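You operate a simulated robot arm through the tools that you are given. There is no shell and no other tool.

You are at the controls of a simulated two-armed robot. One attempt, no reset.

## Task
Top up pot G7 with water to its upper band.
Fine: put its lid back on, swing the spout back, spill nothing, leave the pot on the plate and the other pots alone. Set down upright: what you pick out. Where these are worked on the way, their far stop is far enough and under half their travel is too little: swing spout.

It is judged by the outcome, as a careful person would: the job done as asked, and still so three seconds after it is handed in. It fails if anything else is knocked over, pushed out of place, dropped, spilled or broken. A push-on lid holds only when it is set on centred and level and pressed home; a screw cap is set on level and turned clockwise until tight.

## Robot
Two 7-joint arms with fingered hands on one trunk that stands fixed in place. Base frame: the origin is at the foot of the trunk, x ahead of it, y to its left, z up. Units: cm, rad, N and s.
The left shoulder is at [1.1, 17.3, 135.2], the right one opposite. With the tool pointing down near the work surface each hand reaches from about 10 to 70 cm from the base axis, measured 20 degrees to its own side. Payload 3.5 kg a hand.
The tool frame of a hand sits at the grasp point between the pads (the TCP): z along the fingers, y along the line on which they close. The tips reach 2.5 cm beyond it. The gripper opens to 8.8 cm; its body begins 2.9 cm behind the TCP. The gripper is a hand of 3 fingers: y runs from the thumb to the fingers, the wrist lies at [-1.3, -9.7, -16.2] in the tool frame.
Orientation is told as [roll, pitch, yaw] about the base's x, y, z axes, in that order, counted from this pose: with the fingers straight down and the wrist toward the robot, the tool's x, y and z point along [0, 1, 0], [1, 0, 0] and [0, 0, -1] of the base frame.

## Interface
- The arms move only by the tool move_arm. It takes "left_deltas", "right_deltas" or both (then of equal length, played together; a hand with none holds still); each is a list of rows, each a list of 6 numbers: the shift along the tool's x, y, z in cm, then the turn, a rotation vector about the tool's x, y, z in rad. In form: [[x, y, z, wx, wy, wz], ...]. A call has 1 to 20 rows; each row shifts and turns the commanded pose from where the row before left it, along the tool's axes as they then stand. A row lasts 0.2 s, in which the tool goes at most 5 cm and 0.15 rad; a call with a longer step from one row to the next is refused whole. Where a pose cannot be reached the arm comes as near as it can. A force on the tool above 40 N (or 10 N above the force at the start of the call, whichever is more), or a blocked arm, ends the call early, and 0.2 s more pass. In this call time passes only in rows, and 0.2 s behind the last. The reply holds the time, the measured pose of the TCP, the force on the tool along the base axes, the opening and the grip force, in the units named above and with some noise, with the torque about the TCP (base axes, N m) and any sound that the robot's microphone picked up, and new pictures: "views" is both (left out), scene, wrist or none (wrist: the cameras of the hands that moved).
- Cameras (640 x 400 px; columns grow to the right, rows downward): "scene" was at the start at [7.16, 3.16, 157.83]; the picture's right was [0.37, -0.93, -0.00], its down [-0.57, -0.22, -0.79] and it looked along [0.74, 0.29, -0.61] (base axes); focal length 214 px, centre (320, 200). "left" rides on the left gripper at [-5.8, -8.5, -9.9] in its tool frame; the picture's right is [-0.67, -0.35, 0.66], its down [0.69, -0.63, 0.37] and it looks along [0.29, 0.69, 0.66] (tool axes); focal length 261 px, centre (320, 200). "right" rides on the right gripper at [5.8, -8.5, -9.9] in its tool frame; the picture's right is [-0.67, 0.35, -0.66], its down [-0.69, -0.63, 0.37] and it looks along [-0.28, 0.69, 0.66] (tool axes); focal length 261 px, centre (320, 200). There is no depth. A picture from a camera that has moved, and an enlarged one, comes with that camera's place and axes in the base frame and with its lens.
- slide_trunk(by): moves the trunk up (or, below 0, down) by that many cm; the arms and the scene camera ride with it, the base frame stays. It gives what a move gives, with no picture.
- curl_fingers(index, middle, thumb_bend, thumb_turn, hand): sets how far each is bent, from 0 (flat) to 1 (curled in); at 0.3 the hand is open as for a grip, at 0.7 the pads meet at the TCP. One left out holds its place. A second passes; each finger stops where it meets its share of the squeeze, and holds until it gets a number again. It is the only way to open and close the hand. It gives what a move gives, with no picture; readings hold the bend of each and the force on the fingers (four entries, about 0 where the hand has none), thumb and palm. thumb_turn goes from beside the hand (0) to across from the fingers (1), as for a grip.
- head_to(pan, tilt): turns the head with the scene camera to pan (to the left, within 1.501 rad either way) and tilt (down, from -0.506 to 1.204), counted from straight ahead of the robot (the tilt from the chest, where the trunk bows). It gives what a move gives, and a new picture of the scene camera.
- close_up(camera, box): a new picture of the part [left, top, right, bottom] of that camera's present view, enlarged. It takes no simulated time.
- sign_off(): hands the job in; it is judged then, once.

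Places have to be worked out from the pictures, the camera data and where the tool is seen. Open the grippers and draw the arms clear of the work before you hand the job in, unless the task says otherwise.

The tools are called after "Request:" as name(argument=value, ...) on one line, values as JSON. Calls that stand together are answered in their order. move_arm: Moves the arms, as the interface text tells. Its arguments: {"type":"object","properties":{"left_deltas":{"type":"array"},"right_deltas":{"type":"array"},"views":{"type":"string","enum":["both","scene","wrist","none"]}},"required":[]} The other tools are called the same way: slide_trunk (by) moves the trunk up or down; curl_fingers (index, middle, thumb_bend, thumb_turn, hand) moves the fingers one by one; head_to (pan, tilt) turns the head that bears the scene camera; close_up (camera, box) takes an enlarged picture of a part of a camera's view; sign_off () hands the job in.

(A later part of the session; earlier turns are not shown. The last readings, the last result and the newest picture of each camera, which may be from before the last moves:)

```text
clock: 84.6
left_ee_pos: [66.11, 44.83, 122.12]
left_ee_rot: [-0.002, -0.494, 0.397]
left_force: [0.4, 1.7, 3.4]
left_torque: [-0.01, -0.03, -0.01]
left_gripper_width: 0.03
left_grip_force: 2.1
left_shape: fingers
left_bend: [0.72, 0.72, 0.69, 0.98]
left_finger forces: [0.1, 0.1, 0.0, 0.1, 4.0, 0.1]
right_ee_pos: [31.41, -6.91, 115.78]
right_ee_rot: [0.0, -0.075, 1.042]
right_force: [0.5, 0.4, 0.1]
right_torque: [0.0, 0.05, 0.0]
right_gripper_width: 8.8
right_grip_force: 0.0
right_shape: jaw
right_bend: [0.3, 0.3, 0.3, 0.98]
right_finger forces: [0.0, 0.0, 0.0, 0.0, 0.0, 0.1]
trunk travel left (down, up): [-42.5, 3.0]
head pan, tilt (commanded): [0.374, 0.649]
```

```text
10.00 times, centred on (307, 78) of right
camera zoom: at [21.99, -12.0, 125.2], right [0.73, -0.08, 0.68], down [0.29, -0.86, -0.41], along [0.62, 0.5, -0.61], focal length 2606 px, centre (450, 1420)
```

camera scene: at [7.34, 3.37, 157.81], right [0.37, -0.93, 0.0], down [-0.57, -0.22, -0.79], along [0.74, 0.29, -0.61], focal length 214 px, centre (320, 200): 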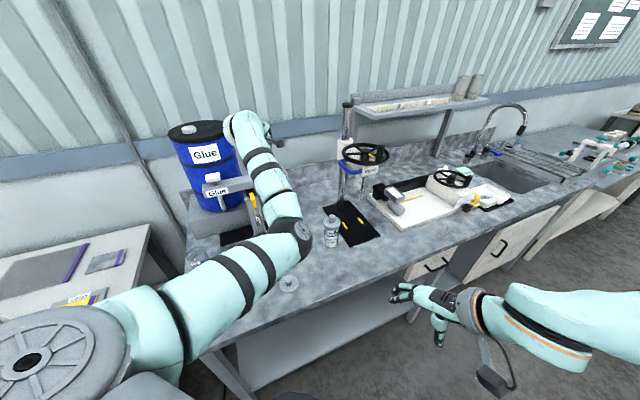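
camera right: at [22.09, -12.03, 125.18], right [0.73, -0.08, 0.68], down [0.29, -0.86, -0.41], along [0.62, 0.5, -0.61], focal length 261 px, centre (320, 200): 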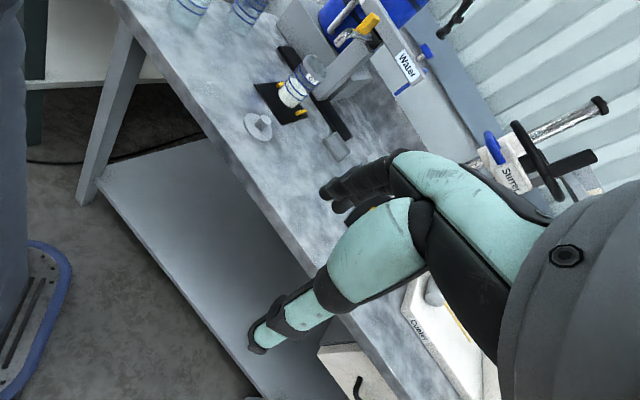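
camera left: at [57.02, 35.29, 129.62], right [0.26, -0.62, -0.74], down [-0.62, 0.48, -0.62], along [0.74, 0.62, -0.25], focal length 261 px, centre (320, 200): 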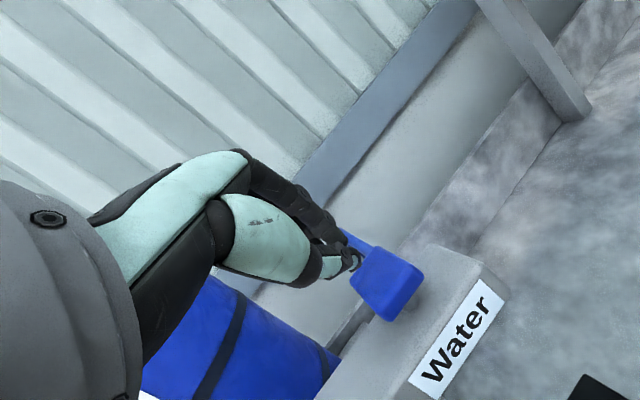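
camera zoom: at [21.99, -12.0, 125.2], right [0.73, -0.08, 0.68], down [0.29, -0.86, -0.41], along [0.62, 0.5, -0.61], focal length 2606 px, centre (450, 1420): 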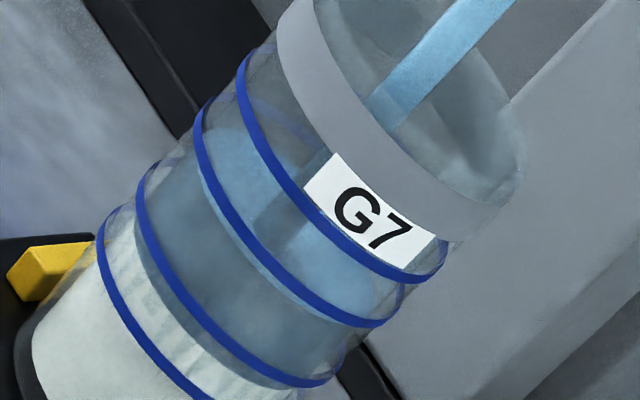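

The surface has just reached the lower line of the upper band (≈ z 97.9), rising 0.5 cm/s. I hold 1.4 s more to get toward the band's middle.

Request:
move_arm(left_deltas=[[0, 0, 0, 0, 0, 0], [0, 0, 0, 0, 0, 0], [0, 0, 0, 0, 0, 0], [0, 0, 0, 0, 0, 0], [0, 0, 0, 0, 0, 0], [0, 0, 0, 0, 0, 0]], views="none")

Request:
close_up(camera="right", box=[290, 58, 324, 98])

```text
clock: 86.0
left_ee_pos: [66.07, 44.97, 122.28]
left_ee_rot: [-0.002, -0.496, 0.397]
left_force: [0.1, 0.0, 3.7]
left_torque: [0.01, 0.04, 0.05]
left_gripper_width: 0.0
left_grip_force: 1.7
left_shape: fingers
left_bend: [0.72, 0.72, 0.69, 0.98]
left_finger forces: [0.0, 0.0, 0.0, 0.1, 4.1, 0.2]
right_ee_pos: [31.6, -7.01, 115.75]
right_ee_rot: [0.0, -0.072, 1.041]
right_force: [0.3, -0.5, 0.3]
right_torque: [0.01, -0.02, 0.0]
right_gripper_width: 8.79
right_grip_force: 0.0
right_shape: jaw
right_bend: [0.3, 0.3, 0.3, 0.98]
right_finger forces: [0.0, 0.1, 0.0, 0.0, 0.0, 0.1]
trunk travel left (down, up): [-42.5, 3.0]
head pan, tilt (commanded): [0.374, 0.649]
```

```text
10.00 times, centred on (307, 78) of right
camera zoom: at [21.99, -12.0, 125.2], right [0.73, -0.08, 0.68], down [0.29, -0.86, -0.41], along [0.62, 0.5, -0.61], focal length 2606 px, centre (450, 1420)
```

zoom: 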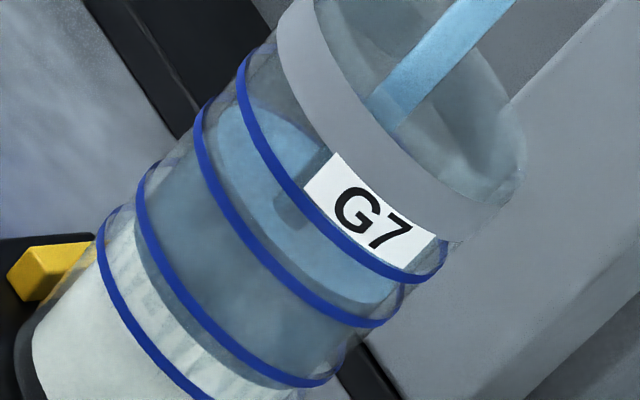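

The surface now stands between the two lines of the upper band. I release the handle by lifting the fist quickly.

Request:
move_arm(left_deltas=[[0, 1.9, -3.5, 0, 0, 0], [0, 1.9, -3.5, 0, 0, 0]], views="none")

Request:
close_up(camera="right", box=[265, 10, 365, 120])

Request:
close_up(camera="right", box=[290, 58, 324, 98])

Request:
close_up(camera="right", box=[380, 10, 470, 90])

```text
clock: 86.6
left_ee_pos: [65.96, 44.8, 130.07]
left_ee_rot: [-0.001, -0.496, 0.395]
left_force: [-0.8, 0.1, -0.4]
left_torque: [0.01, 0.01, 0.04]
left_gripper_width: 0.0
left_grip_force: 0.1
left_shape: fingers
left_bend: [0.72, 0.72, 0.68, 0.98]
left_finger forces: [0.1, 0.1, 0.0, 0.1, 0.0, 0.0]
right_ee_pos: [31.57, -7.04, 115.86]
right_ee_rot: [0.001, -0.073, 1.04]
right_force: [-0.3, -0.4, 0.1]
right_torque: [-0.03, 0.04, -0.03]
right_gripper_width: 8.8
right_grip_force: 0.1
right_shape: jaw
right_bend: [0.3, 0.3, 0.3, 0.98]
right_finger forces: [0.0, 0.0, 0.1, 0.1, 0.0, 0.1]
trunk travel left (down, up): [-42.5, 3.0]
head pan, tilt (commanded): [0.374, 0.649]
```

```text
3.64 times, centred on (315, 65) of right
camera zoom: at [22.01, -12.02, 125.2], right [0.73, -0.08, 0.68], down [0.29, -0.86, -0.41], along [0.62, 0.5, -0.61], focal length 948 px, centre (338, 691)
```

zoom: 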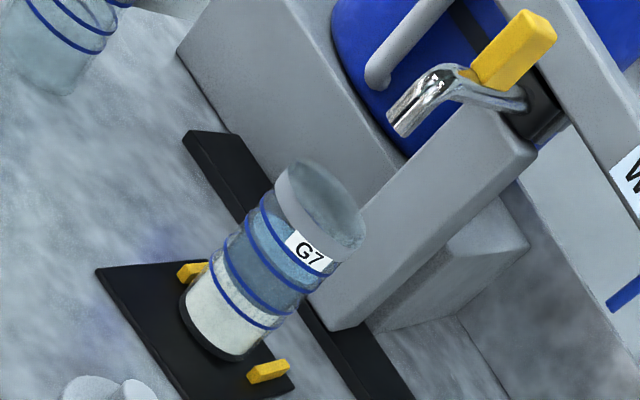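

```text
10.00 times, centred on (307, 78) of right
camera zoom: at [22.01, -12.02, 125.2], right [0.73, -0.08, 0.68], down [0.29, -0.86, -0.41], along [0.62, 0.5, -0.61], focal length 2606 px, centre (450, 1420)
```

zoom: 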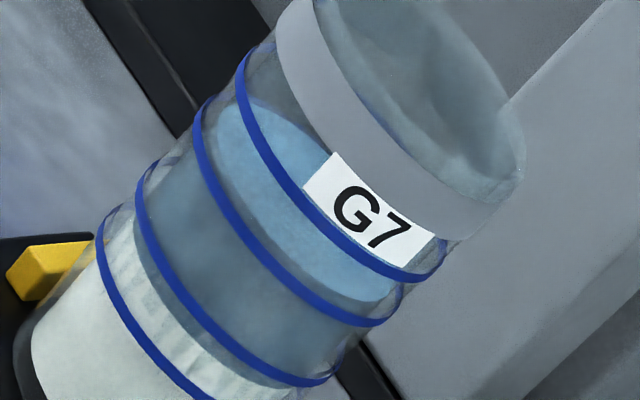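

```text
5.00 times, centred on (425, 50) of right
camera zoom: at [22.01, -12.02, 125.2], right [0.73, -0.08, 0.68], down [0.29, -0.86, -0.41], along [0.62, 0.5, -0.61], focal length 1303 px, centre (-205, 950)
```

zoom: 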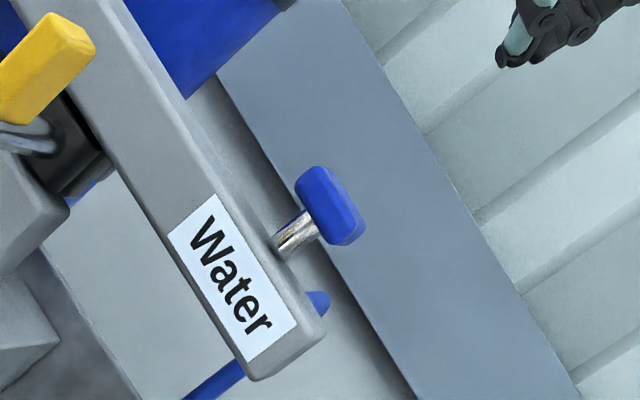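

The flow stopped at once and the handle sprang back. The level lies in the upper band but in its lower fifth, so I give one more short press of about 0.8 s to bring it nearer the middle.

Request:
move_arm(left_deltas=[[0, -1.9, 3.5, 0, 0, 0], [0, -1.2, 2.2, 0, 0, 0], [0, -0.66, 1.23, 0, 0, 0], [0, 0, 0, 0, 0, 0], [0, 0, 0, 0, 0, 0], [0, 0, 0, 0, 0, 0], [0, 0.9, -1.7, 0, 0, 0], [0, 1.9, -3.5, 0, 0, 0]], views="none")

Request:
close_up(camera="right", box=[290, 58, 324, 98])

Request:
close_up(camera="right", box=[265, 10, 365, 120])

```text
clock: 88.4
left_ee_pos: [66.29, 44.59, 128.13]
left_ee_rot: [0.0, -0.495, 0.395]
left_force: [0.7, 0.5, 0.2]
left_torque: [-0.01, -0.02, 0.02]
left_gripper_width: 0.01
left_grip_force: 0.1
left_shape: fingers
left_bend: [0.72, 0.72, 0.68, 0.98]
left_finger forces: [0.0, 0.1, 0.0, 0.0, 0.0, 0.1]
right_ee_pos: [31.62, -7.02, 115.84]
right_ee_rot: [0.0, -0.073, 1.042]
right_force: [-0.7, 0.2, 0.5]
right_torque: [0.02, 0.01, -0.01]
right_gripper_width: 8.81
right_grip_force: 0.0
right_shape: jaw
right_bend: [0.3, 0.3, 0.3, 0.98]
right_finger forces: [0.0, 0.0, 0.1, 0.0, 0.0, 0.0]
trunk travel left (down, up): [-42.5, 3.0]
head pan, tilt (commanded): [0.374, 0.649]
heard: click
```

```text
10.00 times, centred on (307, 78) of right
camera zoom: at [22.03, -12.01, 125.19], right [0.73, -0.08, 0.68], down [0.29, -0.86, -0.41], along [0.62, 0.5, -0.61], focal length 2606 px, centre (450, 1420)
```

zoom: 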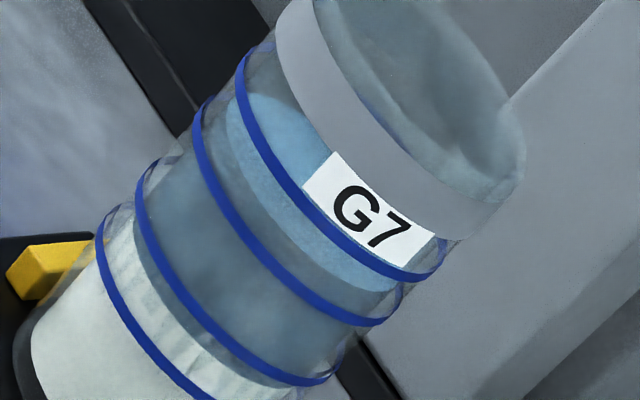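

```text
3.64 times, centred on (315, 65) of right
camera zoom: at [22.03, -12.01, 125.19], right [0.73, -0.08, 0.68], down [0.29, -0.86, -0.41], along [0.62, 0.5, -0.61], focal length 948 px, centre (338, 691)
```

zoom: 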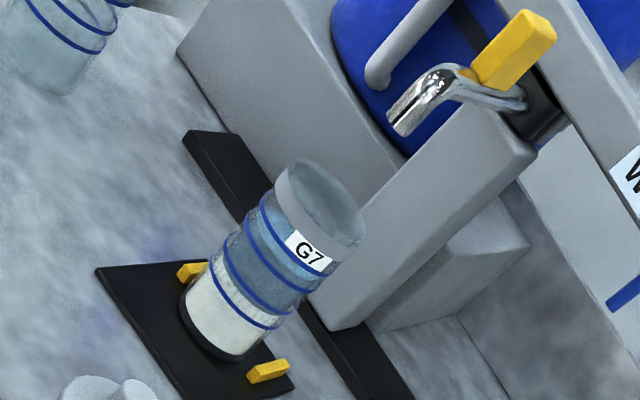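

The surface is now near the middle of the upper band and the spout has stopped running. Next I swing the spout back: I bring the fist upright again and over to the left side of the spout, high above everything.

Request:
move_arm(left_deltas=[[0, 0, -0.5, 0.124, 0, 0], [0, 0, -0.5, 0.124, 0, 0], [0, 0, -0.5, 0.124, 0, 0], [0, 0, -0.5, 0.124, 0, 0], [1.1, -3.33, 0.4, 0, 0, 0], [1.1, -3.33, 0.4, 0, 0, 0], [1.1, -3.33, 0.4, 0, 0, 0], [1.1, -3.33, 0.4, 0, 0, 0], [1.1, -3.33, 0.4, 0, 0, 0]], views="both")

```text
clock: 90.4
left_ee_pos: [48.03, 43.37, 128.38]
left_ee_rot: [0.003, 0.002, 0.394]
left_force: [-0.5, -0.2, -0.2]
left_torque: [0.01, -0.04, 0.02]
left_gripper_width: 0.01
left_grip_force: 0.0
left_shape: fingers
left_bend: [0.72, 0.72, 0.68, 0.98]
left_finger forces: [0.0, 0.1, 0.1, 0.1, 0.0, 0.0]
right_ee_pos: [31.53, -7.01, 115.79]
right_ee_rot: [-0.002, -0.074, 1.043]
right_force: [0.2, 0.1, -1.0]
right_torque: [0.0, -0.01, 0.02]
right_gripper_width: 8.8
right_grip_force: 0.0
right_shape: jaw
right_bend: [0.3, 0.3, 0.3, 0.98]
right_finger forces: [0.0, 0.0, 0.0, 0.0, 0.0, 0.1]
trunk travel left (down, up): [-42.5, 3.0]
head pan, tilt (commanded): [0.374, 0.649]
camera scene: at [7.07, 3.07, 157.84], right [0.37, -0.93, 0.0], down [-0.56, -0.22, -0.8], along [0.74, 0.29, -0.61], focal length 214 px, centre (320, 200)
camera left: at [42.3, 34.69, 138.42], right [-0.06, -0.75, -0.65], down [-0.84, 0.39, -0.37], along [0.53, 0.53, -0.66], focal length 261 px, centre (320, 200)
```

scene: 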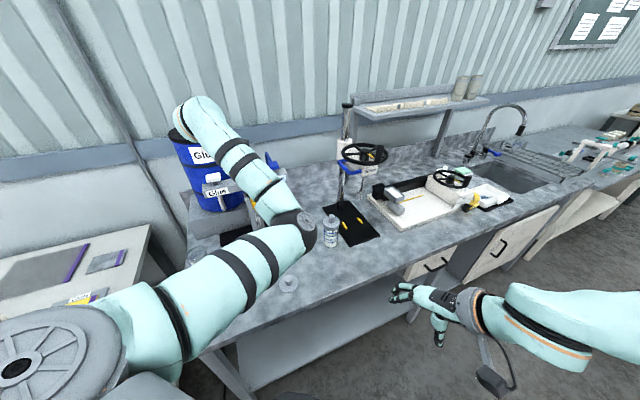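
left: 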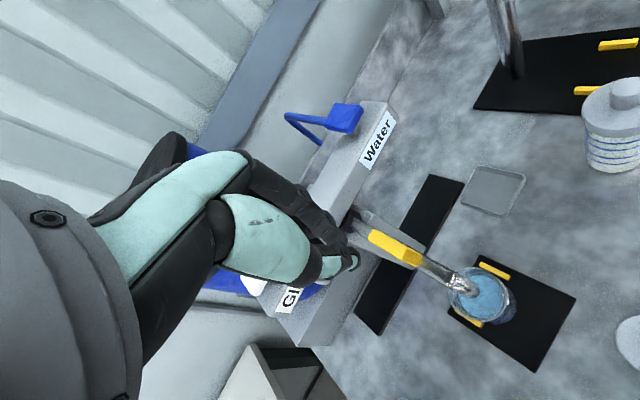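

Water shows in the pot and the tip is above it. I turn the fist to face along the spout's return path and come down to z ≈ 119 on its left side.

Request:
move_arm(left_deltas=[[0, 0, 0, 0, 0, 0.148], [0, 0, 0, 0, 0, 0.148], [0, 0, 0, 0, 0, 0.148], [0, 0, 0, 0, 0, 0.148], [0, 0, 0, 0, 0, 0.148], [0, 0, 0, 0, 0, 0.148], [0, 0, 0, 0, 0, 0.148], [0, 0, 0, 0, 0, 0.148], [-0.76, -0.8, 3, 0, 0, 0], [-0.76, -0.8, 3, 0, 0, 0], [-0.76, -0.8, 3, 0, 0, 0]], views="both")

Request:
close_up(camera="left", box=[240, 150, 480, 360])

```text
clock: 92.8
left_ee_pos: [44.71, 43.7, 119.12]
left_ee_rot: [-0.002, 0.0, -0.789]
left_force: [-0.2, -0.3, 0.5]
left_torque: [0.02, 0.0, 0.02]
left_gripper_width: 0.0
left_grip_force: 0.0
left_shape: fingers
left_bend: [0.72, 0.72, 0.68, 0.98]
left_finger forces: [0.0, 0.0, 0.0, 0.0, 0.1, 0.0]
right_ee_pos: [31.57, -6.88, 115.82]
right_ee_rot: [-0.001, -0.071, 1.041]
right_force: [-0.7, -0.2, 0.7]
right_torque: [0.02, -0.01, -0.03]
right_gripper_width: 8.8
right_grip_force: 0.2
right_shape: jaw
right_bend: [0.3, 0.3, 0.3, 0.98]
right_finger forces: [0.1, 0.1, 0.0, 0.0, 0.1, 0.1]
trunk travel left (down, up): [-42.5, 3.0]
head pan, tilt (commanded): [0.374, 0.649]
camera scene: at [7.17, 3.21, 157.82], right [0.37, -0.93, 0.0], down [-0.57, -0.22, -0.79], along [0.74, 0.29, -0.61], focal length 214 px, centre (320, 200)
camera left: at [34.43, 45.56, 129.1], right [-0.72, -0.23, -0.65], down [0.04, 0.93, -0.37], along [0.69, -0.29, -0.66], focal length 261 px, centre (320, 200)
```

scene: 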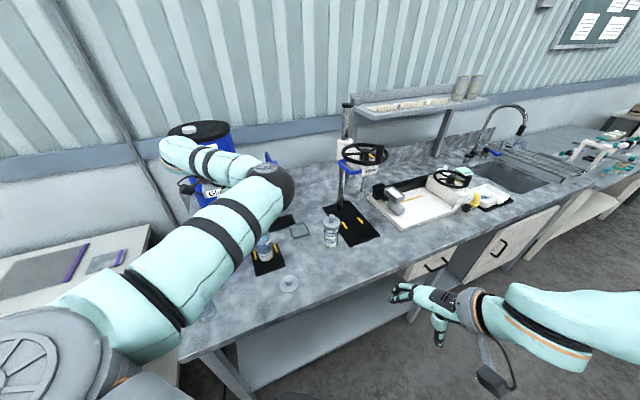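
left: 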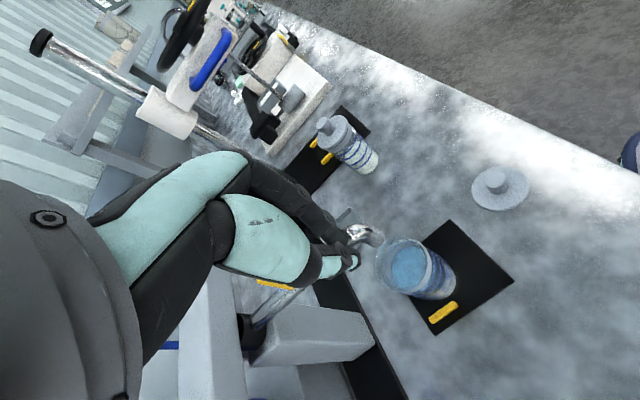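

```text
1.90 times, centred on (360, 255) of left
camera zoom: at [34.43, 45.56, 129.1], right [-0.72, -0.23, -0.65], down [0.04, 0.93, -0.37], along [0.69, -0.29, -0.66], focal length 496 px, centre (244, 95)
```

zoom: 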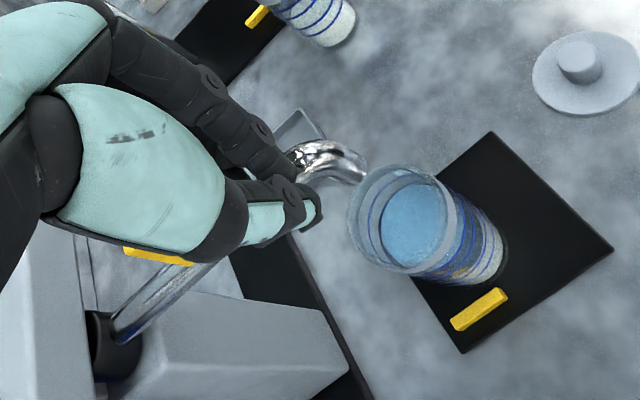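

The fist is on the far-left side of the tube with about 0.8 cm of gap and the tube end within its width. I lower it to tube height.

Request:
move_arm(left_deltas=[[0, 0, 2.8, 0, 0, 0], [0, 0, 2.8, 0, 0, 0], [0, 0, 1.5, 0, 0, 0], [0, 0, 1.5, 0, 0, 0]], views="none")

Request:
close_up(camera="left", box=[220, 120, 460, 330])

Request:
close_up(camera="right", box=[265, 10, 365, 120])

```text
clock: 93.8
left_ee_pos: [44.6, 43.35, 110.5]
left_ee_rot: [-0.002, 0.0, -0.79]
left_force: [-0.6, 1.0, 0.5]
left_torque: [-0.01, -0.02, -0.01]
left_gripper_width: 0.0
left_grip_force: 0.2
left_shape: fingers
left_bend: [0.72, 0.72, 0.68, 0.98]
left_finger forces: [0.1, 0.6, 0.0, 0.1, 0.1, 0.1]
right_ee_pos: [31.69, -6.9, 115.77]
right_ee_rot: [0.0, -0.073, 1.041]
right_force: [0.9, 0.1, 0.0]
right_torque: [-0.07, -0.04, 0.01]
right_gripper_width: 8.82
right_grip_force: 0.0
right_shape: jaw
right_bend: [0.3, 0.3, 0.3, 0.98]
right_finger forces: [0.0, 0.0, 0.0, 0.0, 0.0, 0.0]
trunk travel left (down, up): [-42.5, 3.0]
head pan, tilt (commanded): [0.374, 0.649]
```

```text
1.90 times, centred on (340, 225) of left
camera zoom: at [34.39, 45.36, 120.53], right [-0.72, -0.23, -0.65], down [0.04, 0.93, -0.37], along [0.69, -0.29, -0.66], focal length 496 px, centre (282, 152)
```

zoom: 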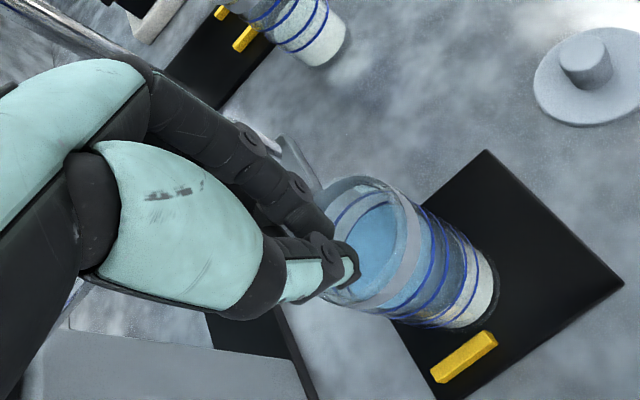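

```text
3.64 times, centred on (315, 65) of right
camera zoom: at [22.04, -11.96, 125.19], right [0.73, -0.08, 0.68], down [0.29, -0.86, -0.41], along [0.62, 0.5, -0.61], focal length 948 px, centre (338, 691)
```

zoom: 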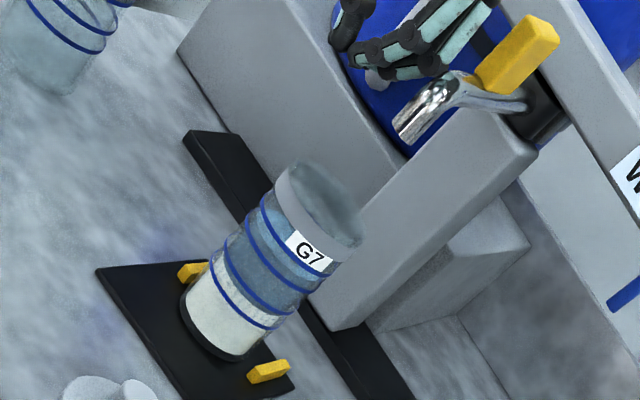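

The fist touches the tube lightly from its left side. I sweep it back along the arc in four steps and check.

Request:
move_arm(left_deltas=[[-0.266, 1.51, 0, 0, 0, -0.09], [-0.266, 1.51, 0, 0, 0, -0.09], [-0.266, 1.51, 0, 0, 0, -0.09], [-0.266, 1.51, 0, 0, 0, -0.09]], views="none")

Request:
close_up(camera="left", box=[200, 100, 480, 330])

Request:
close_up(camera="right", box=[265, 0, 405, 120])

```text
clock: 94.8
left_ee_pos: [48.99, 38.49, 110.45]
left_ee_rot: [-0.001, 0.002, -0.426]
left_force: [-0.5, 0.7, -0.4]
left_torque: [-0.01, 0.01, 0.04]
left_gripper_width: 0.0
left_grip_force: 0.3
left_shape: fingers
left_bend: [0.72, 0.72, 0.68, 0.98]
left_finger forces: [0.0, 0.6, 0.1, 0.1, 0.0, 0.0]
right_ee_pos: [31.65, -6.94, 115.79]
right_ee_rot: [0.001, -0.074, 1.041]
right_force: [-0.1, -0.5, 1.2]
right_torque: [0.03, -0.02, -0.01]
right_gripper_width: 8.81
right_grip_force: 0.1
right_shape: jaw
right_bend: [0.3, 0.3, 0.3, 0.98]
right_finger forces: [0.0, 0.0, 0.1, 0.1, 0.2, 0.1]
trunk travel left (down, up): [-42.5, 3.0]
head pan, tilt (commanded): [0.374, 0.649]
```

```text
1.74 times, centred on (340, 215) of left
camera zoom: at [38.72, 36.8, 120.5], right [-0.59, -0.47, -0.65], down [-0.29, 0.88, -0.37], along [0.75, -0.03, -0.66], focal length 453 px, centre (285, 174)
```

zoom: 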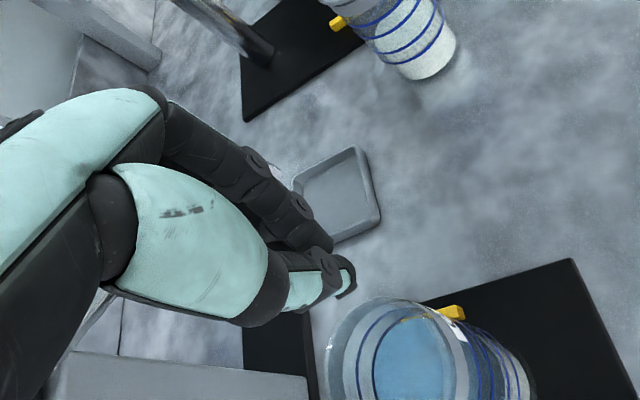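

```text
3.33 times, centred on (335, 60) of right
camera zoom: at [22.06, -12.01, 125.18], right [0.73, -0.08, 0.68], down [0.29, -0.86, -0.41], along [0.62, 0.5, -0.61], focal length 869 px, centre (270, 667)
```

zoom: 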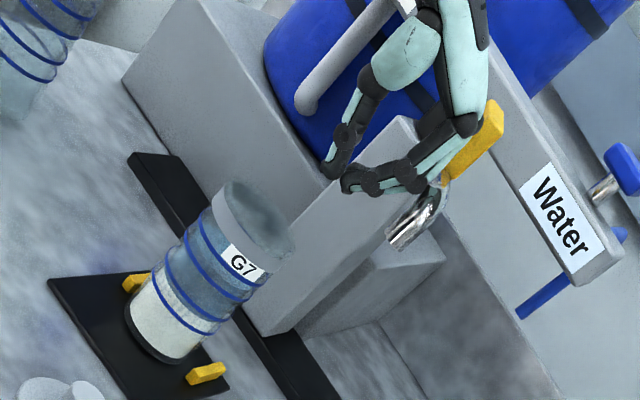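

The spout swings back with the fist, now clear of the pot. I continue four more steps.

Request:
move_arm(left_deltas=[[-0.24, 1.51, 0, 0, 0, -0.09], [-0.24, 1.51, 0, 0, 0, -0.09], [-0.24, 1.51, 0, 0, 0, -0.09], [-0.24, 1.51, 0, 0, 0, -0.09]], views="none")

Request:
close_up(camera="left", box=[200, 100, 480, 330])

Request:
close_up(camera="right", box=[265, 0, 445, 140])

```text
clock: 95.8
left_ee_pos: [54.51, 36.08, 110.54]
left_ee_rot: [-0.003, 0.0, -0.068]
left_force: [-0.4, -0.3, -0.3]
left_torque: [-0.01, 0.0, 0.01]
left_gripper_width: 0.01
left_grip_force: 0.6
left_shape: fingers
left_bend: [0.72, 0.72, 0.68, 0.98]
left_finger forces: [0.0, 0.5, 0.1, 0.0, 0.0, 0.0]
right_ee_pos: [31.66, -7.1, 115.81]
right_ee_rot: [0.0, -0.073, 1.04]
right_force: [0.3, 0.2, 0.3]
right_torque: [-0.03, -0.02, -0.02]
right_gripper_width: 8.8
right_grip_force: 0.1
right_shape: jaw
right_bend: [0.3, 0.3, 0.3, 0.98]
right_finger forces: [0.1, 0.0, 0.1, 0.1, 0.0, 0.1]
trunk travel left (down, up): [-42.5, 3.0]
head pan, tilt (commanded): [0.374, 0.649]
```

```text
1.74 times, centred on (340, 215) of left
camera zoom: at [45.46, 30.87, 120.46], right [-0.39, -0.65, -0.65], down [-0.58, 0.73, -0.37], along [0.71, 0.24, -0.66], focal length 453 px, centre (285, 174)
```

zoom: 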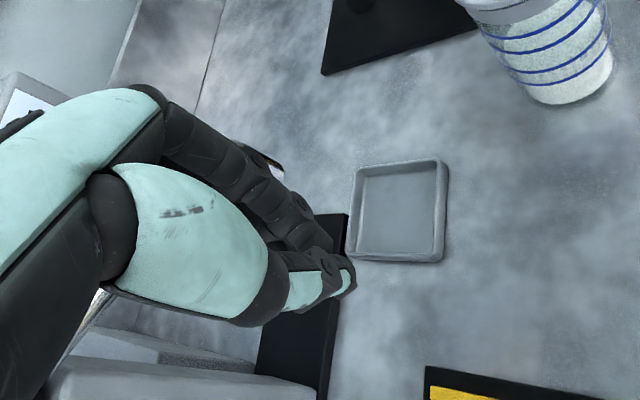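

```text
2.86 times, centred on (355, 70) of right
camera zoom: at [22.06, -11.98, 125.19], right [0.73, -0.08, 0.68], down [0.29, -0.86, -0.41], along [0.62, 0.5, -0.61], focal length 745 px, centre (220, 571)
```

zoom: 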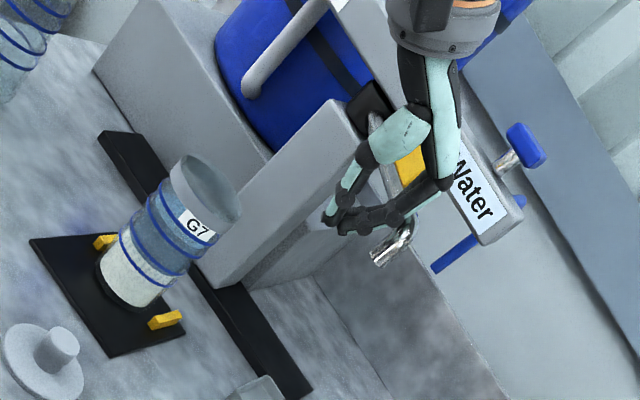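

Still following lightly; about 24° remain to the parked angle. Three more steps.

Request:
move_arm(left_deltas=[[-0.26, 1.51, 0, 0, 0, -0.09], [-0.26, 1.51, 0, 0, 0, -0.09], [-0.26, 1.51, 0, 0, 0, -0.09]], views="none")

Request:
close_up(camera="right", box=[265, 0, 445, 140])

```text
clock: 96.6
left_ee_pos: [58.97, 35.65, 110.56]
left_ee_rot: [-0.001, 0.003, 0.205]
left_force: [-1.0, 0.4, 0.7]
left_torque: [0.0, -0.01, -0.02]
left_gripper_width: 0.0
left_grip_force: 0.6
left_shape: fingers
left_bend: [0.72, 0.72, 0.68, 0.98]
left_finger forces: [0.0, 0.6, 0.1, 0.0, 0.1, 0.0]
right_ee_pos: [31.56, -6.92, 115.79]
right_ee_rot: [-0.002, -0.072, 1.043]
right_force: [0.1, 0.6, 0.6]
right_torque: [0.01, 0.02, 0.0]
right_gripper_width: 8.81
right_grip_force: 0.0
right_shape: jaw
right_bend: [0.3, 0.3, 0.3, 0.98]
right_finger forces: [0.1, 0.0, 0.1, 0.0, 0.0, 0.0]
trunk travel left (down, up): [-42.5, 3.0]
head pan, tilt (commanded): [0.374, 0.649]
```

```text
2.86 times, centred on (355, 70) of right
camera zoom: at [22.07, -11.97, 125.19], right [0.73, -0.08, 0.68], down [0.29, -0.86, -0.41], along [0.62, 0.5, -0.61], focal length 745 px, centre (220, 571)
```

zoom: 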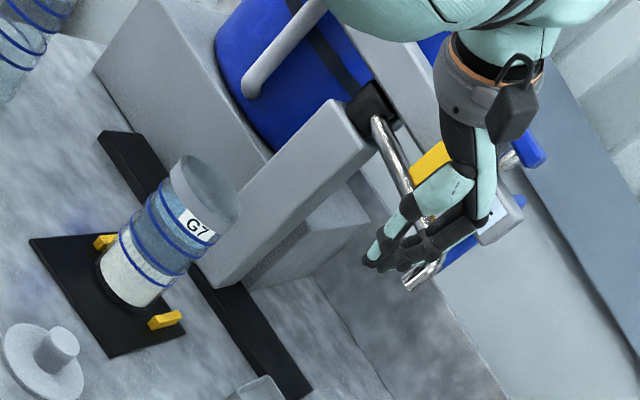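

About 9° to go. Two smaller steps, watching for the near stop.

Request:
move_arm(left_deltas=[[-0.22, 1.34, 0, 0, 0, -0.08], [-0.15, 1.0, 0, 0, 0, -0.06]], views="none")

Request:
move_arm(left_deltas=[[-0.1, 0.5, 0, 0, 0, -0.03]], views="none")

Request:
close_up(camera="right", box=[265, 0, 445, 140])

Request:
close_up(camera="left", box=[200, 100, 480, 330])

```text
clock: 97.2
left_ee_pos: [60.86, 35.66, 110.62]
left_ee_rot: [-0.001, 0.001, 0.342]
left_force: [-11.6, -4.9, -2.1]
left_torque: [-0.02, -0.03, 0.11]
left_gripper_width: 0.01
left_grip_force: 6.4
left_shape: fingers
left_bend: [0.72, 0.72, 0.68, 0.98]
left_finger forces: [0.0, 12.5, 0.0, 0.0, 0.0, 0.0]
right_ee_pos: [31.25, -7.1, 115.79]
right_ee_rot: [-0.004, -0.075, 1.042]
right_force: [-1.3, 0.4, 0.1]
right_torque: [0.04, 0.03, 0.0]
right_gripper_width: 8.81
right_grip_force: 0.1
right_shape: jaw
right_bend: [0.3, 0.3, 0.3, 0.98]
right_finger forces: [0.0, 0.1, 0.1, 0.0, 0.0, 0.1]
trunk travel left (down, up): [-42.5, 3.0]
head pan, tilt (commanded): [0.374, 0.649]
```

```text
clock: 97.6
left_ee_pos: [61.44, 35.74, 110.67]
left_ee_rot: [0.0, -0.003, 0.374]
left_force: [-20.0, -6.1, -1.5]
left_torque: [0.06, -0.13, 0.25]
left_gripper_width: 0.01
left_grip_force: 9.8
left_shape: fingers
left_bend: [0.72, 0.72, 0.68, 0.98]
left_finger forces: [0.0, 19.3, 0.1, 0.1, 0.1, 0.0]
right_ee_pos: [31.16, -6.98, 115.84]
right_ee_rot: [-0.003, -0.074, 1.041]
right_force: [0.1, -0.1, -0.2]
right_torque: [-0.01, -0.01, 0.0]
right_gripper_width: 8.79
right_grip_force: 0.1
right_shape: jaw
right_bend: [0.3, 0.3, 0.3, 0.98]
right_finger forces: [0.0, 0.0, 0.1, 0.0, 0.1, 0.0]
trunk travel left (down, up): [-42.5, 3.0]
head pan, tilt (commanded): [0.374, 0.649]
```

```text
2.86 times, centred on (355, 70) of right
camera zoom: at [21.56, -12.09, 125.27], right [0.73, -0.08, 0.68], down [0.29, -0.86, -0.41], along [0.62, 0.5, -0.61], focal length 745 px, centre (220, 571)
```

zoom: 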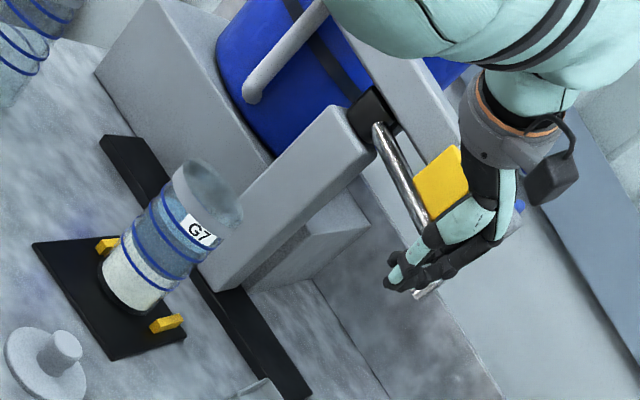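

```text
1.74 times, centred on (340, 215) of left
camera zoom: at [55.37, 27.18, 120.56], right [-0.08, -0.75, -0.66], down [-0.84, 0.41, -0.37], along [0.54, 0.52, -0.66], focal length 453 px, centre (285, 174)
```

zoom: 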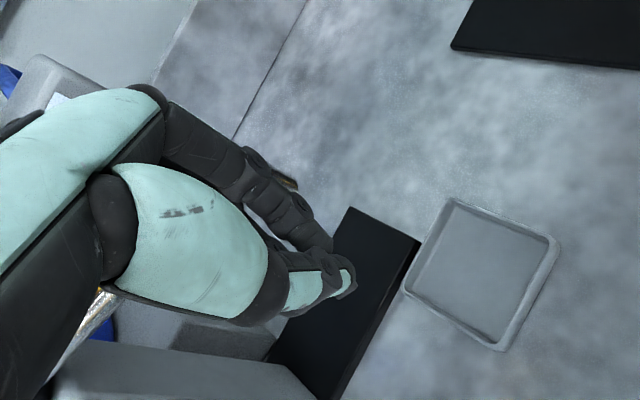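

The force jumped to 20 N: the spout is at its near stop. I back off and lift the fist away, then check the parked spout.

Request:
move_arm(left_deltas=[[0, -0.8, 0, 0, 0, 0], [0, -1.2, 0, 0, 0, 0], [0, 0, -3, 0, 0, 0], [0, 0, -3, 0, 0, 0], [0, 0, -3, 0, 0, 0], [0, 0, -3, 0, 0, 0]], views="both")

Request:
close_up(camera="right", box=[265, 0, 445, 140])

Request:
close_up(camera="left", box=[240, 150, 480, 380])

```text
clock: 99.0
left_ee_pos: [59.91, 35.0, 122.43]
left_ee_rot: [-0.002, 0.002, 0.373]
left_force: [-1.0, -0.4, 0.3]
left_torque: [0.02, 0.03, -0.01]
left_gripper_width: 0.0
left_grip_force: 0.0
left_shape: fingers
left_bend: [0.72, 0.72, 0.68, 0.98]
left_finger forces: [0.0, 0.0, 0.1, 0.0, 0.0, 0.1]
right_ee_pos: [31.57, -7.04, 115.83]
right_ee_rot: [0.001, -0.073, 1.043]
right_force: [0.2, -0.2, 0.1]
right_torque: [-0.01, -0.04, -0.02]
right_gripper_width: 8.78
right_grip_force: 0.0
right_shape: jaw
right_bend: [0.3, 0.3, 0.3, 0.98]
right_finger forces: [0.0, 0.0, 0.2, 0.0, 0.1, 0.0]
trunk travel left (down, up): [-42.5, 3.0]
head pan, tilt (commanded): [0.374, 0.649]
camera scene: at [7.14, 3.11, 157.83], right [0.37, -0.93, 0.0], down [-0.57, -0.22, -0.79], along [0.74, 0.29, -0.61], focal length 214 px, centre (320, 200)
camera left: at [53.94, 26.49, 132.56], right [-0.08, -0.75, -0.65], down [-0.84, 0.41, -0.37], along [0.54, 0.52, -0.66], focal length 261 px, centre (320, 200)
```

scene: 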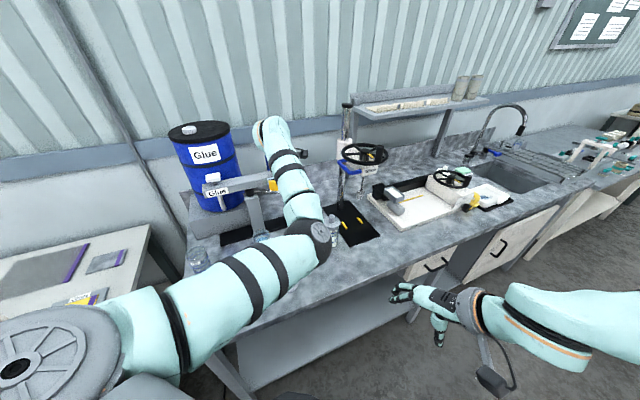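
left: 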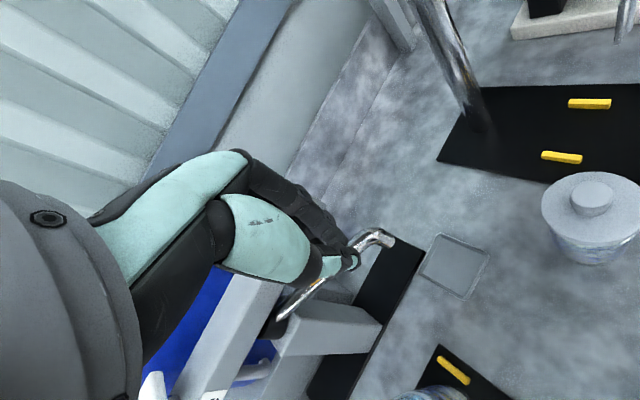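

```text
2.86 times, centred on (355, 70) of right
camera zoom: at [22.03, -11.99, 125.19], right [0.73, -0.08, 0.68], down [0.29, -0.86, -0.41], along [0.62, 0.5, -0.61], focal length 745 px, centre (220, 571)
```

zoom: 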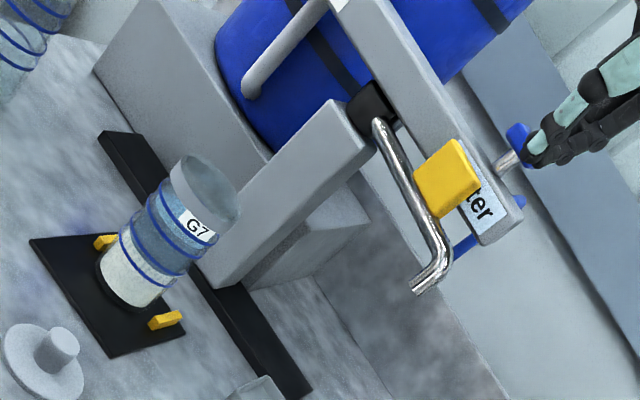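

```text
1.74 times, centred on (360, 265) of left
camera zoom: at [53.94, 26.49, 132.56], right [-0.08, -0.75, -0.65], down [-0.84, 0.41, -0.37], along [0.54, 0.52, -0.66], focal length 453 px, centre (250, 87)
```

zoom: 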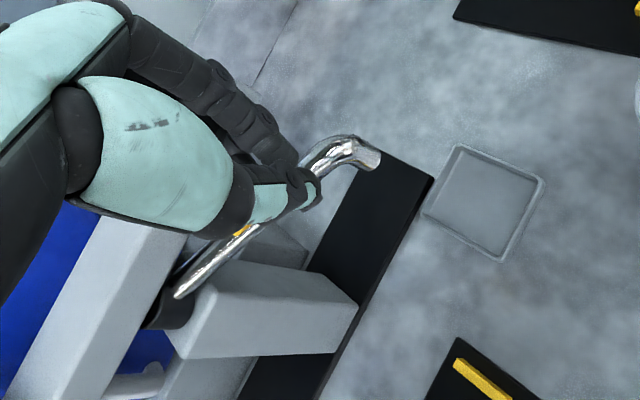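

The spout is parked exactly where it was. Now the lid: I zoom on it with the right camera to fix its position, along with the pot's rim.

Request:
close_up(camera="right", box=[235, 90, 315, 160])

Request:
close_up(camera="right", box=[280, 45, 340, 115])

Request:
close_up(camera="scene", box=[220, 200, 340, 310])

```text
5.71 times, centred on (275, 125) of right
camera zoom: at [22.03, -11.99, 125.19], right [0.73, -0.08, 0.68], down [0.29, -0.86, -0.41], along [0.62, 0.5, -0.61], focal length 1489 px, centre (577, 629)
```

zoom: 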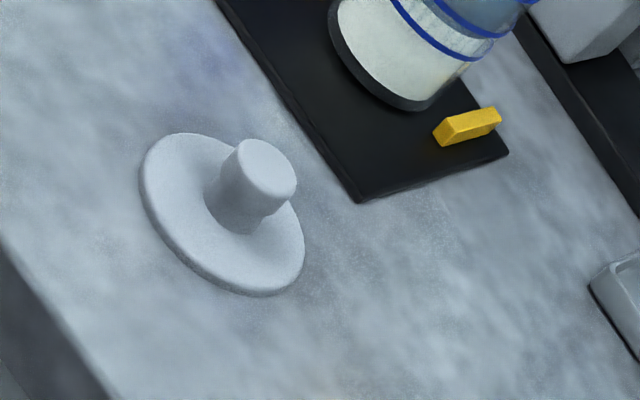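

```text
5.71 times, centred on (310, 80) of right
camera zoom: at [22.03, -11.99, 125.19], right [0.73, -0.08, 0.68], down [0.29, -0.86, -0.41], along [0.62, 0.5, -0.61], focal length 1489 px, centre (377, 886)
```

zoom: 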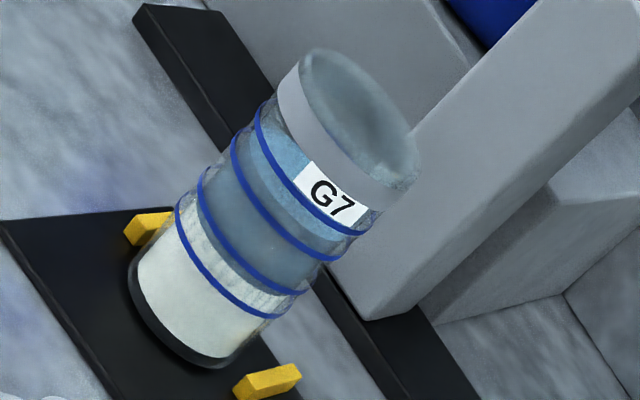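

```text
3.64 times, centred on (280, 255) of scene
camera zoom: at [7.14, 3.11, 157.83], right [0.37, -0.93, 0.0], down [-0.57, -0.22, -0.79], along [0.74, 0.29, -0.61], focal length 780 px, centre (466, 0)
```

zoom: 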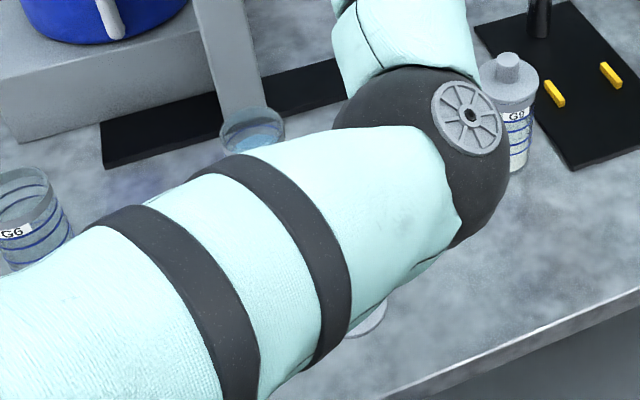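

The lid's knob is at about (40.9, 28.0), just where I released it. I shift the right arm a little further right to give the left elbow room, then bring the left hand back above the lid with the fingers opened as at release.

Request:
move_arm(right_deltas=[[-2.02, -3.45, 0, 0, 0, 0], [-2.02, -3.45, 0, 0, 0, 0]], views="none")

Request:
curl_fingers(hand="left", index=0.45, middle=0.45, thumb_bend=0.4)

Request:
move_arm(left_deltas=[[0, 0, -1, 0, 0, -0.13], [-0.5, -3.9, 0, 0, 0, 0], [-0.5, -3.9, 0, 0, 0, 0], [-0.5, -3.9, 0, 0, 0, 0], [-0.5, -3.9, 0.5, 0, 0, 0]], views="both")

```text
clock: 99.6
left_ee_pos: [59.77, 34.78, 122.57]
left_ee_rot: [0.0, 0.001, 0.372]
left_force: [0.1, 0.5, -0.2]
left_torque: [0.02, -0.03, 0.0]
left_gripper_width: 0.0
left_grip_force: 0.0
left_shape: fingers
left_bend: [0.72, 0.72, 0.68, 0.98]
left_finger forces: [0.0, 0.0, 0.0, 0.0, 0.0, 0.1]
right_ee_pos: [31.41, -15.23, 115.2]
right_ee_rot: [0.0, -0.074, 1.042]
right_force: [0.4, 0.6, -0.4]
right_torque: [0.0, -0.03, -0.02]
right_gripper_width: 8.8
right_grip_force: 0.0
right_shape: jaw
right_bend: [0.3, 0.3, 0.3, 0.98]
right_finger forces: [0.0, 0.1, 0.1, 0.0, 0.0, 0.0]
trunk travel left (down, up): [-42.5, 3.0]
head pan, tilt (commanded): [0.374, 0.649]
```

```text
clock: 100.6
left_ee_pos: [60.08, 35.07, 122.42]
left_ee_rot: [-0.002, 0.001, 0.372]
left_force: [-1.0, -0.3, 0.7]
left_torque: [-0.01, 0.02, 0.0]
left_gripper_width: 5.76
left_grip_force: 0.0
left_shape: fingers
left_bend: [0.45, 0.45, 0.4, 0.98]
left_finger forces: [0.1, 0.0, 0.0, 0.0, 0.0, 0.1]
right_ee_pos: [31.75, -14.99, 115.3]
right_ee_rot: [0.0, -0.073, 1.043]
right_force: [0.1, -0.4, -0.4]
right_torque: [0.0, 0.03, 0.0]
right_gripper_width: 8.79
right_grip_force: 0.0
right_shape: jaw
right_bend: [0.3, 0.3, 0.3, 0.98]
right_finger forces: [0.0, 0.0, 0.0, 0.1, 0.0, 0.0]
trunk travel left (down, up): [-42.5, 3.0]
head pan, tilt (commanded): [0.374, 0.649]
```

```text
clock: 102.0
left_ee_pos: [47.37, 29.98, 124.48]
left_ee_rot: [0.033, -0.056, 0.583]
left_force: [0.4, 0.0, 0.2]
left_torque: [0.01, 0.0, 0.01]
left_gripper_width: 5.81
left_grip_force: 0.0
left_shape: fingers
left_bend: [0.45, 0.45, 0.4, 0.98]
left_finger forces: [0.0, 0.1, 0.0, 0.0, 0.0, 0.1]
right_ee_pos: [31.6, -15.08, 115.24]
right_ee_rot: [0.0, -0.074, 1.042]
right_force: [-0.4, -0.6, 0.8]
right_torque: [0.0, 0.0, 0.01]
right_gripper_width: 8.8
right_grip_force: 0.0
right_shape: jaw
right_bend: [0.3, 0.3, 0.3, 0.98]
right_finger forces: [0.0, 0.0, 0.0, 0.0, 0.0, 0.0]
trunk travel left (down, up): [-42.5, 3.0]
head pan, tilt (commanded): [0.374, 0.649]
stopped in row 5 (left hand): the arm was blocked; the commanded pose is now the measured one
camera scene: at [7.15, 3.04, 157.83], right [0.37, -0.93, 0.0], down [-0.57, -0.22, -0.79], along [0.74, 0.29, -0.61], focal length 214 px, centre (320, 200)
camera left: at [42.93, 19.94, 133.84], right [0.1, -0.71, -0.7], down [-0.89, 0.25, -0.38], along [0.44, 0.66, -0.61], focal length 261 px, centre (320, 200)
```

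scene: 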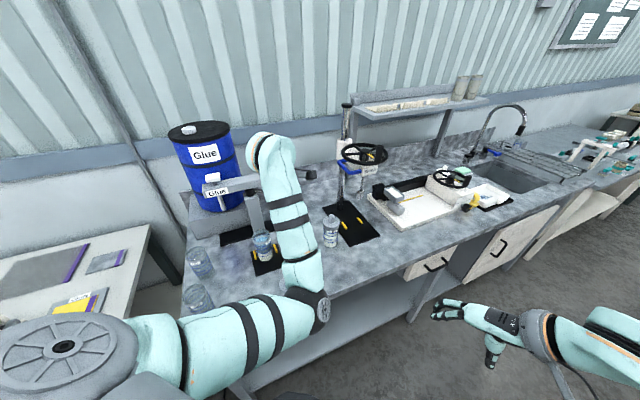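
left: 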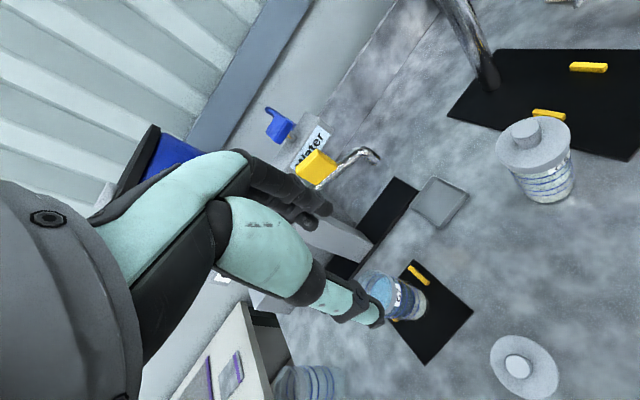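

The inward elbow reached a limit at this yaw. The lid is round, so I can regrip it at another yaw: I level the hand at yaw 0.2, and come down to z ≈ 113 first.

Request:
move_arm(left_deltas=[[0, 0, 0.5, 0.028, -0.016, 0.127], [0, 0, 0.5, 0.028, -0.017, 0.127], [0, 0, 1, 0, 0, 0.127], [0, 0, 3, 0, 0, 0], [0, 0, 3, 0, 0, 0], [0, 0, 3, 0, 0, 0]], views="both")

```text
clock: 103.6
left_ee_pos: [47.42, 34.94, 115.57]
left_ee_rot: [0.067, -0.044, 0.27]
left_force: [-0.7, 1.7, 0.0]
left_torque: [-0.02, -0.03, -0.01]
left_gripper_width: 5.81
left_grip_force: 0.0
left_shape: fingers
left_bend: [0.45, 0.45, 0.4, 0.98]
left_finger forces: [0.0, 0.0, 0.0, 0.1, 0.0, 0.0]
right_ee_pos: [31.55, -15.14, 115.31]
right_ee_rot: [-0.001, -0.074, 1.04]
right_force: [-1.2, -0.7, -0.7]
right_torque: [0.0, 0.05, 0.0]
right_gripper_width: 8.77
right_grip_force: 0.1
right_shape: jaw
right_bend: [0.3, 0.3, 0.3, 0.98]
right_finger forces: [0.0, 0.1, 0.1, 0.1, 0.0, 0.0]
trunk travel left (down, up): [-42.5, 3.0]
head pan, tilt (commanded): [0.374, 0.649]
stopped in row 6 (left hand): the arm was blocked; the commanded pose is now the measured one
camera scene: at [7.16, 3.12, 157.83], right [0.37, -0.93, 0.0], down [-0.57, -0.22, -0.79], along [0.74, 0.29, -0.61], focal length 214 px, centre (320, 200)
camera left: at [40.39, 26.28, 124.76], right [-0.14, -0.69, -0.71], down [-0.78, 0.52, -0.34], along [0.61, 0.51, -0.61], focal length 261 px, centre (320, 200)
```

scene: 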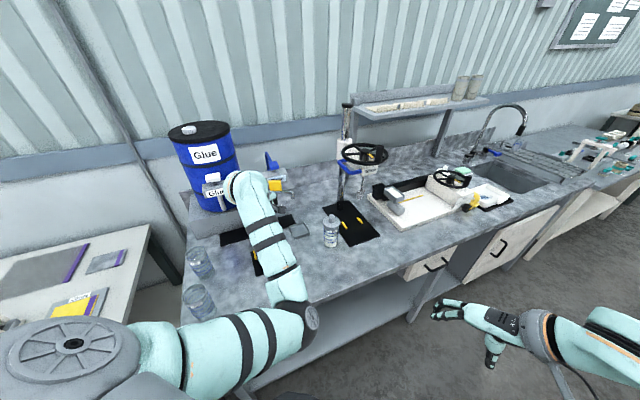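
left: 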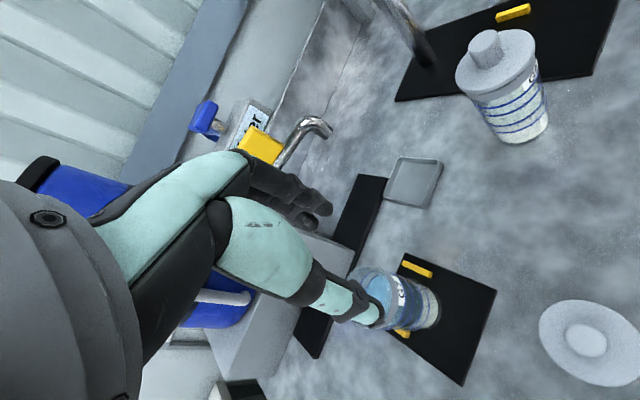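

The elbow-inward posture cannot reach down here, so I need to swing the elbow out to the left again, as it was when I set the lid down. I go up to a known good spot and begin rolling the hand to the right-pointing pose that forces the elbow outward.

Request:
move_arm(left_deltas=[[1.63, 0.32, -3.5, 0.02, -0.03, 0], [1.63, 0.32, -3.5, 0.02, -0.03, 0], [1.63, 0.32, -3.5, 0, 0, 0], [0, 0, 0, 0, -0.14, 0], [0, 0, 0, 0, -0.14, 0], [0, 0, 0, 0, -0.14, 0]], views="scene")

```text
clock: 105.0
left_ee_pos: [46.96, 39.31, 125.91]
left_ee_rot: [-0.418, -0.002, 0.265]
left_force: [-0.6, 0.6, -0.2]
left_torque: [0.0, 0.0, 0.02]
left_gripper_width: 5.8
left_grip_force: 0.1
left_shape: fingers
left_bend: [0.45, 0.45, 0.4, 0.98]
left_finger forces: [0.0, 0.0, 0.1, 0.0, 0.0, 0.1]
right_ee_pos: [31.63, -15.11, 115.3]
right_ee_rot: [-0.001, -0.072, 1.043]
right_force: [-0.5, -0.4, 0.7]
right_torque: [0.02, -0.01, -0.04]
right_gripper_width: 8.8
right_grip_force: 0.1
right_shape: jaw
right_bend: [0.3, 0.3, 0.3, 0.98]
right_finger forces: [0.0, 0.1, 0.0, 0.1, 0.1, 0.1]
trunk travel left (down, up): [-42.5, 3.0]
head pan, tilt (commanded): [0.374, 0.649]
camera scene: at [7.15, 3.21, 157.83], right [0.37, -0.93, 0.0], down [-0.57, -0.22, -0.79], along [0.74, 0.29, -0.61], focal length 214 px, centre (320, 200)
```

scene: 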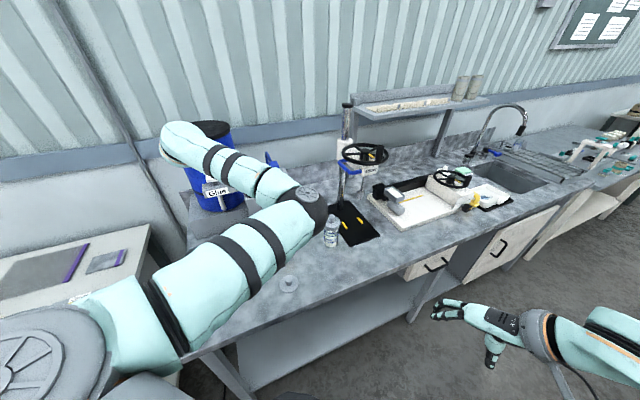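

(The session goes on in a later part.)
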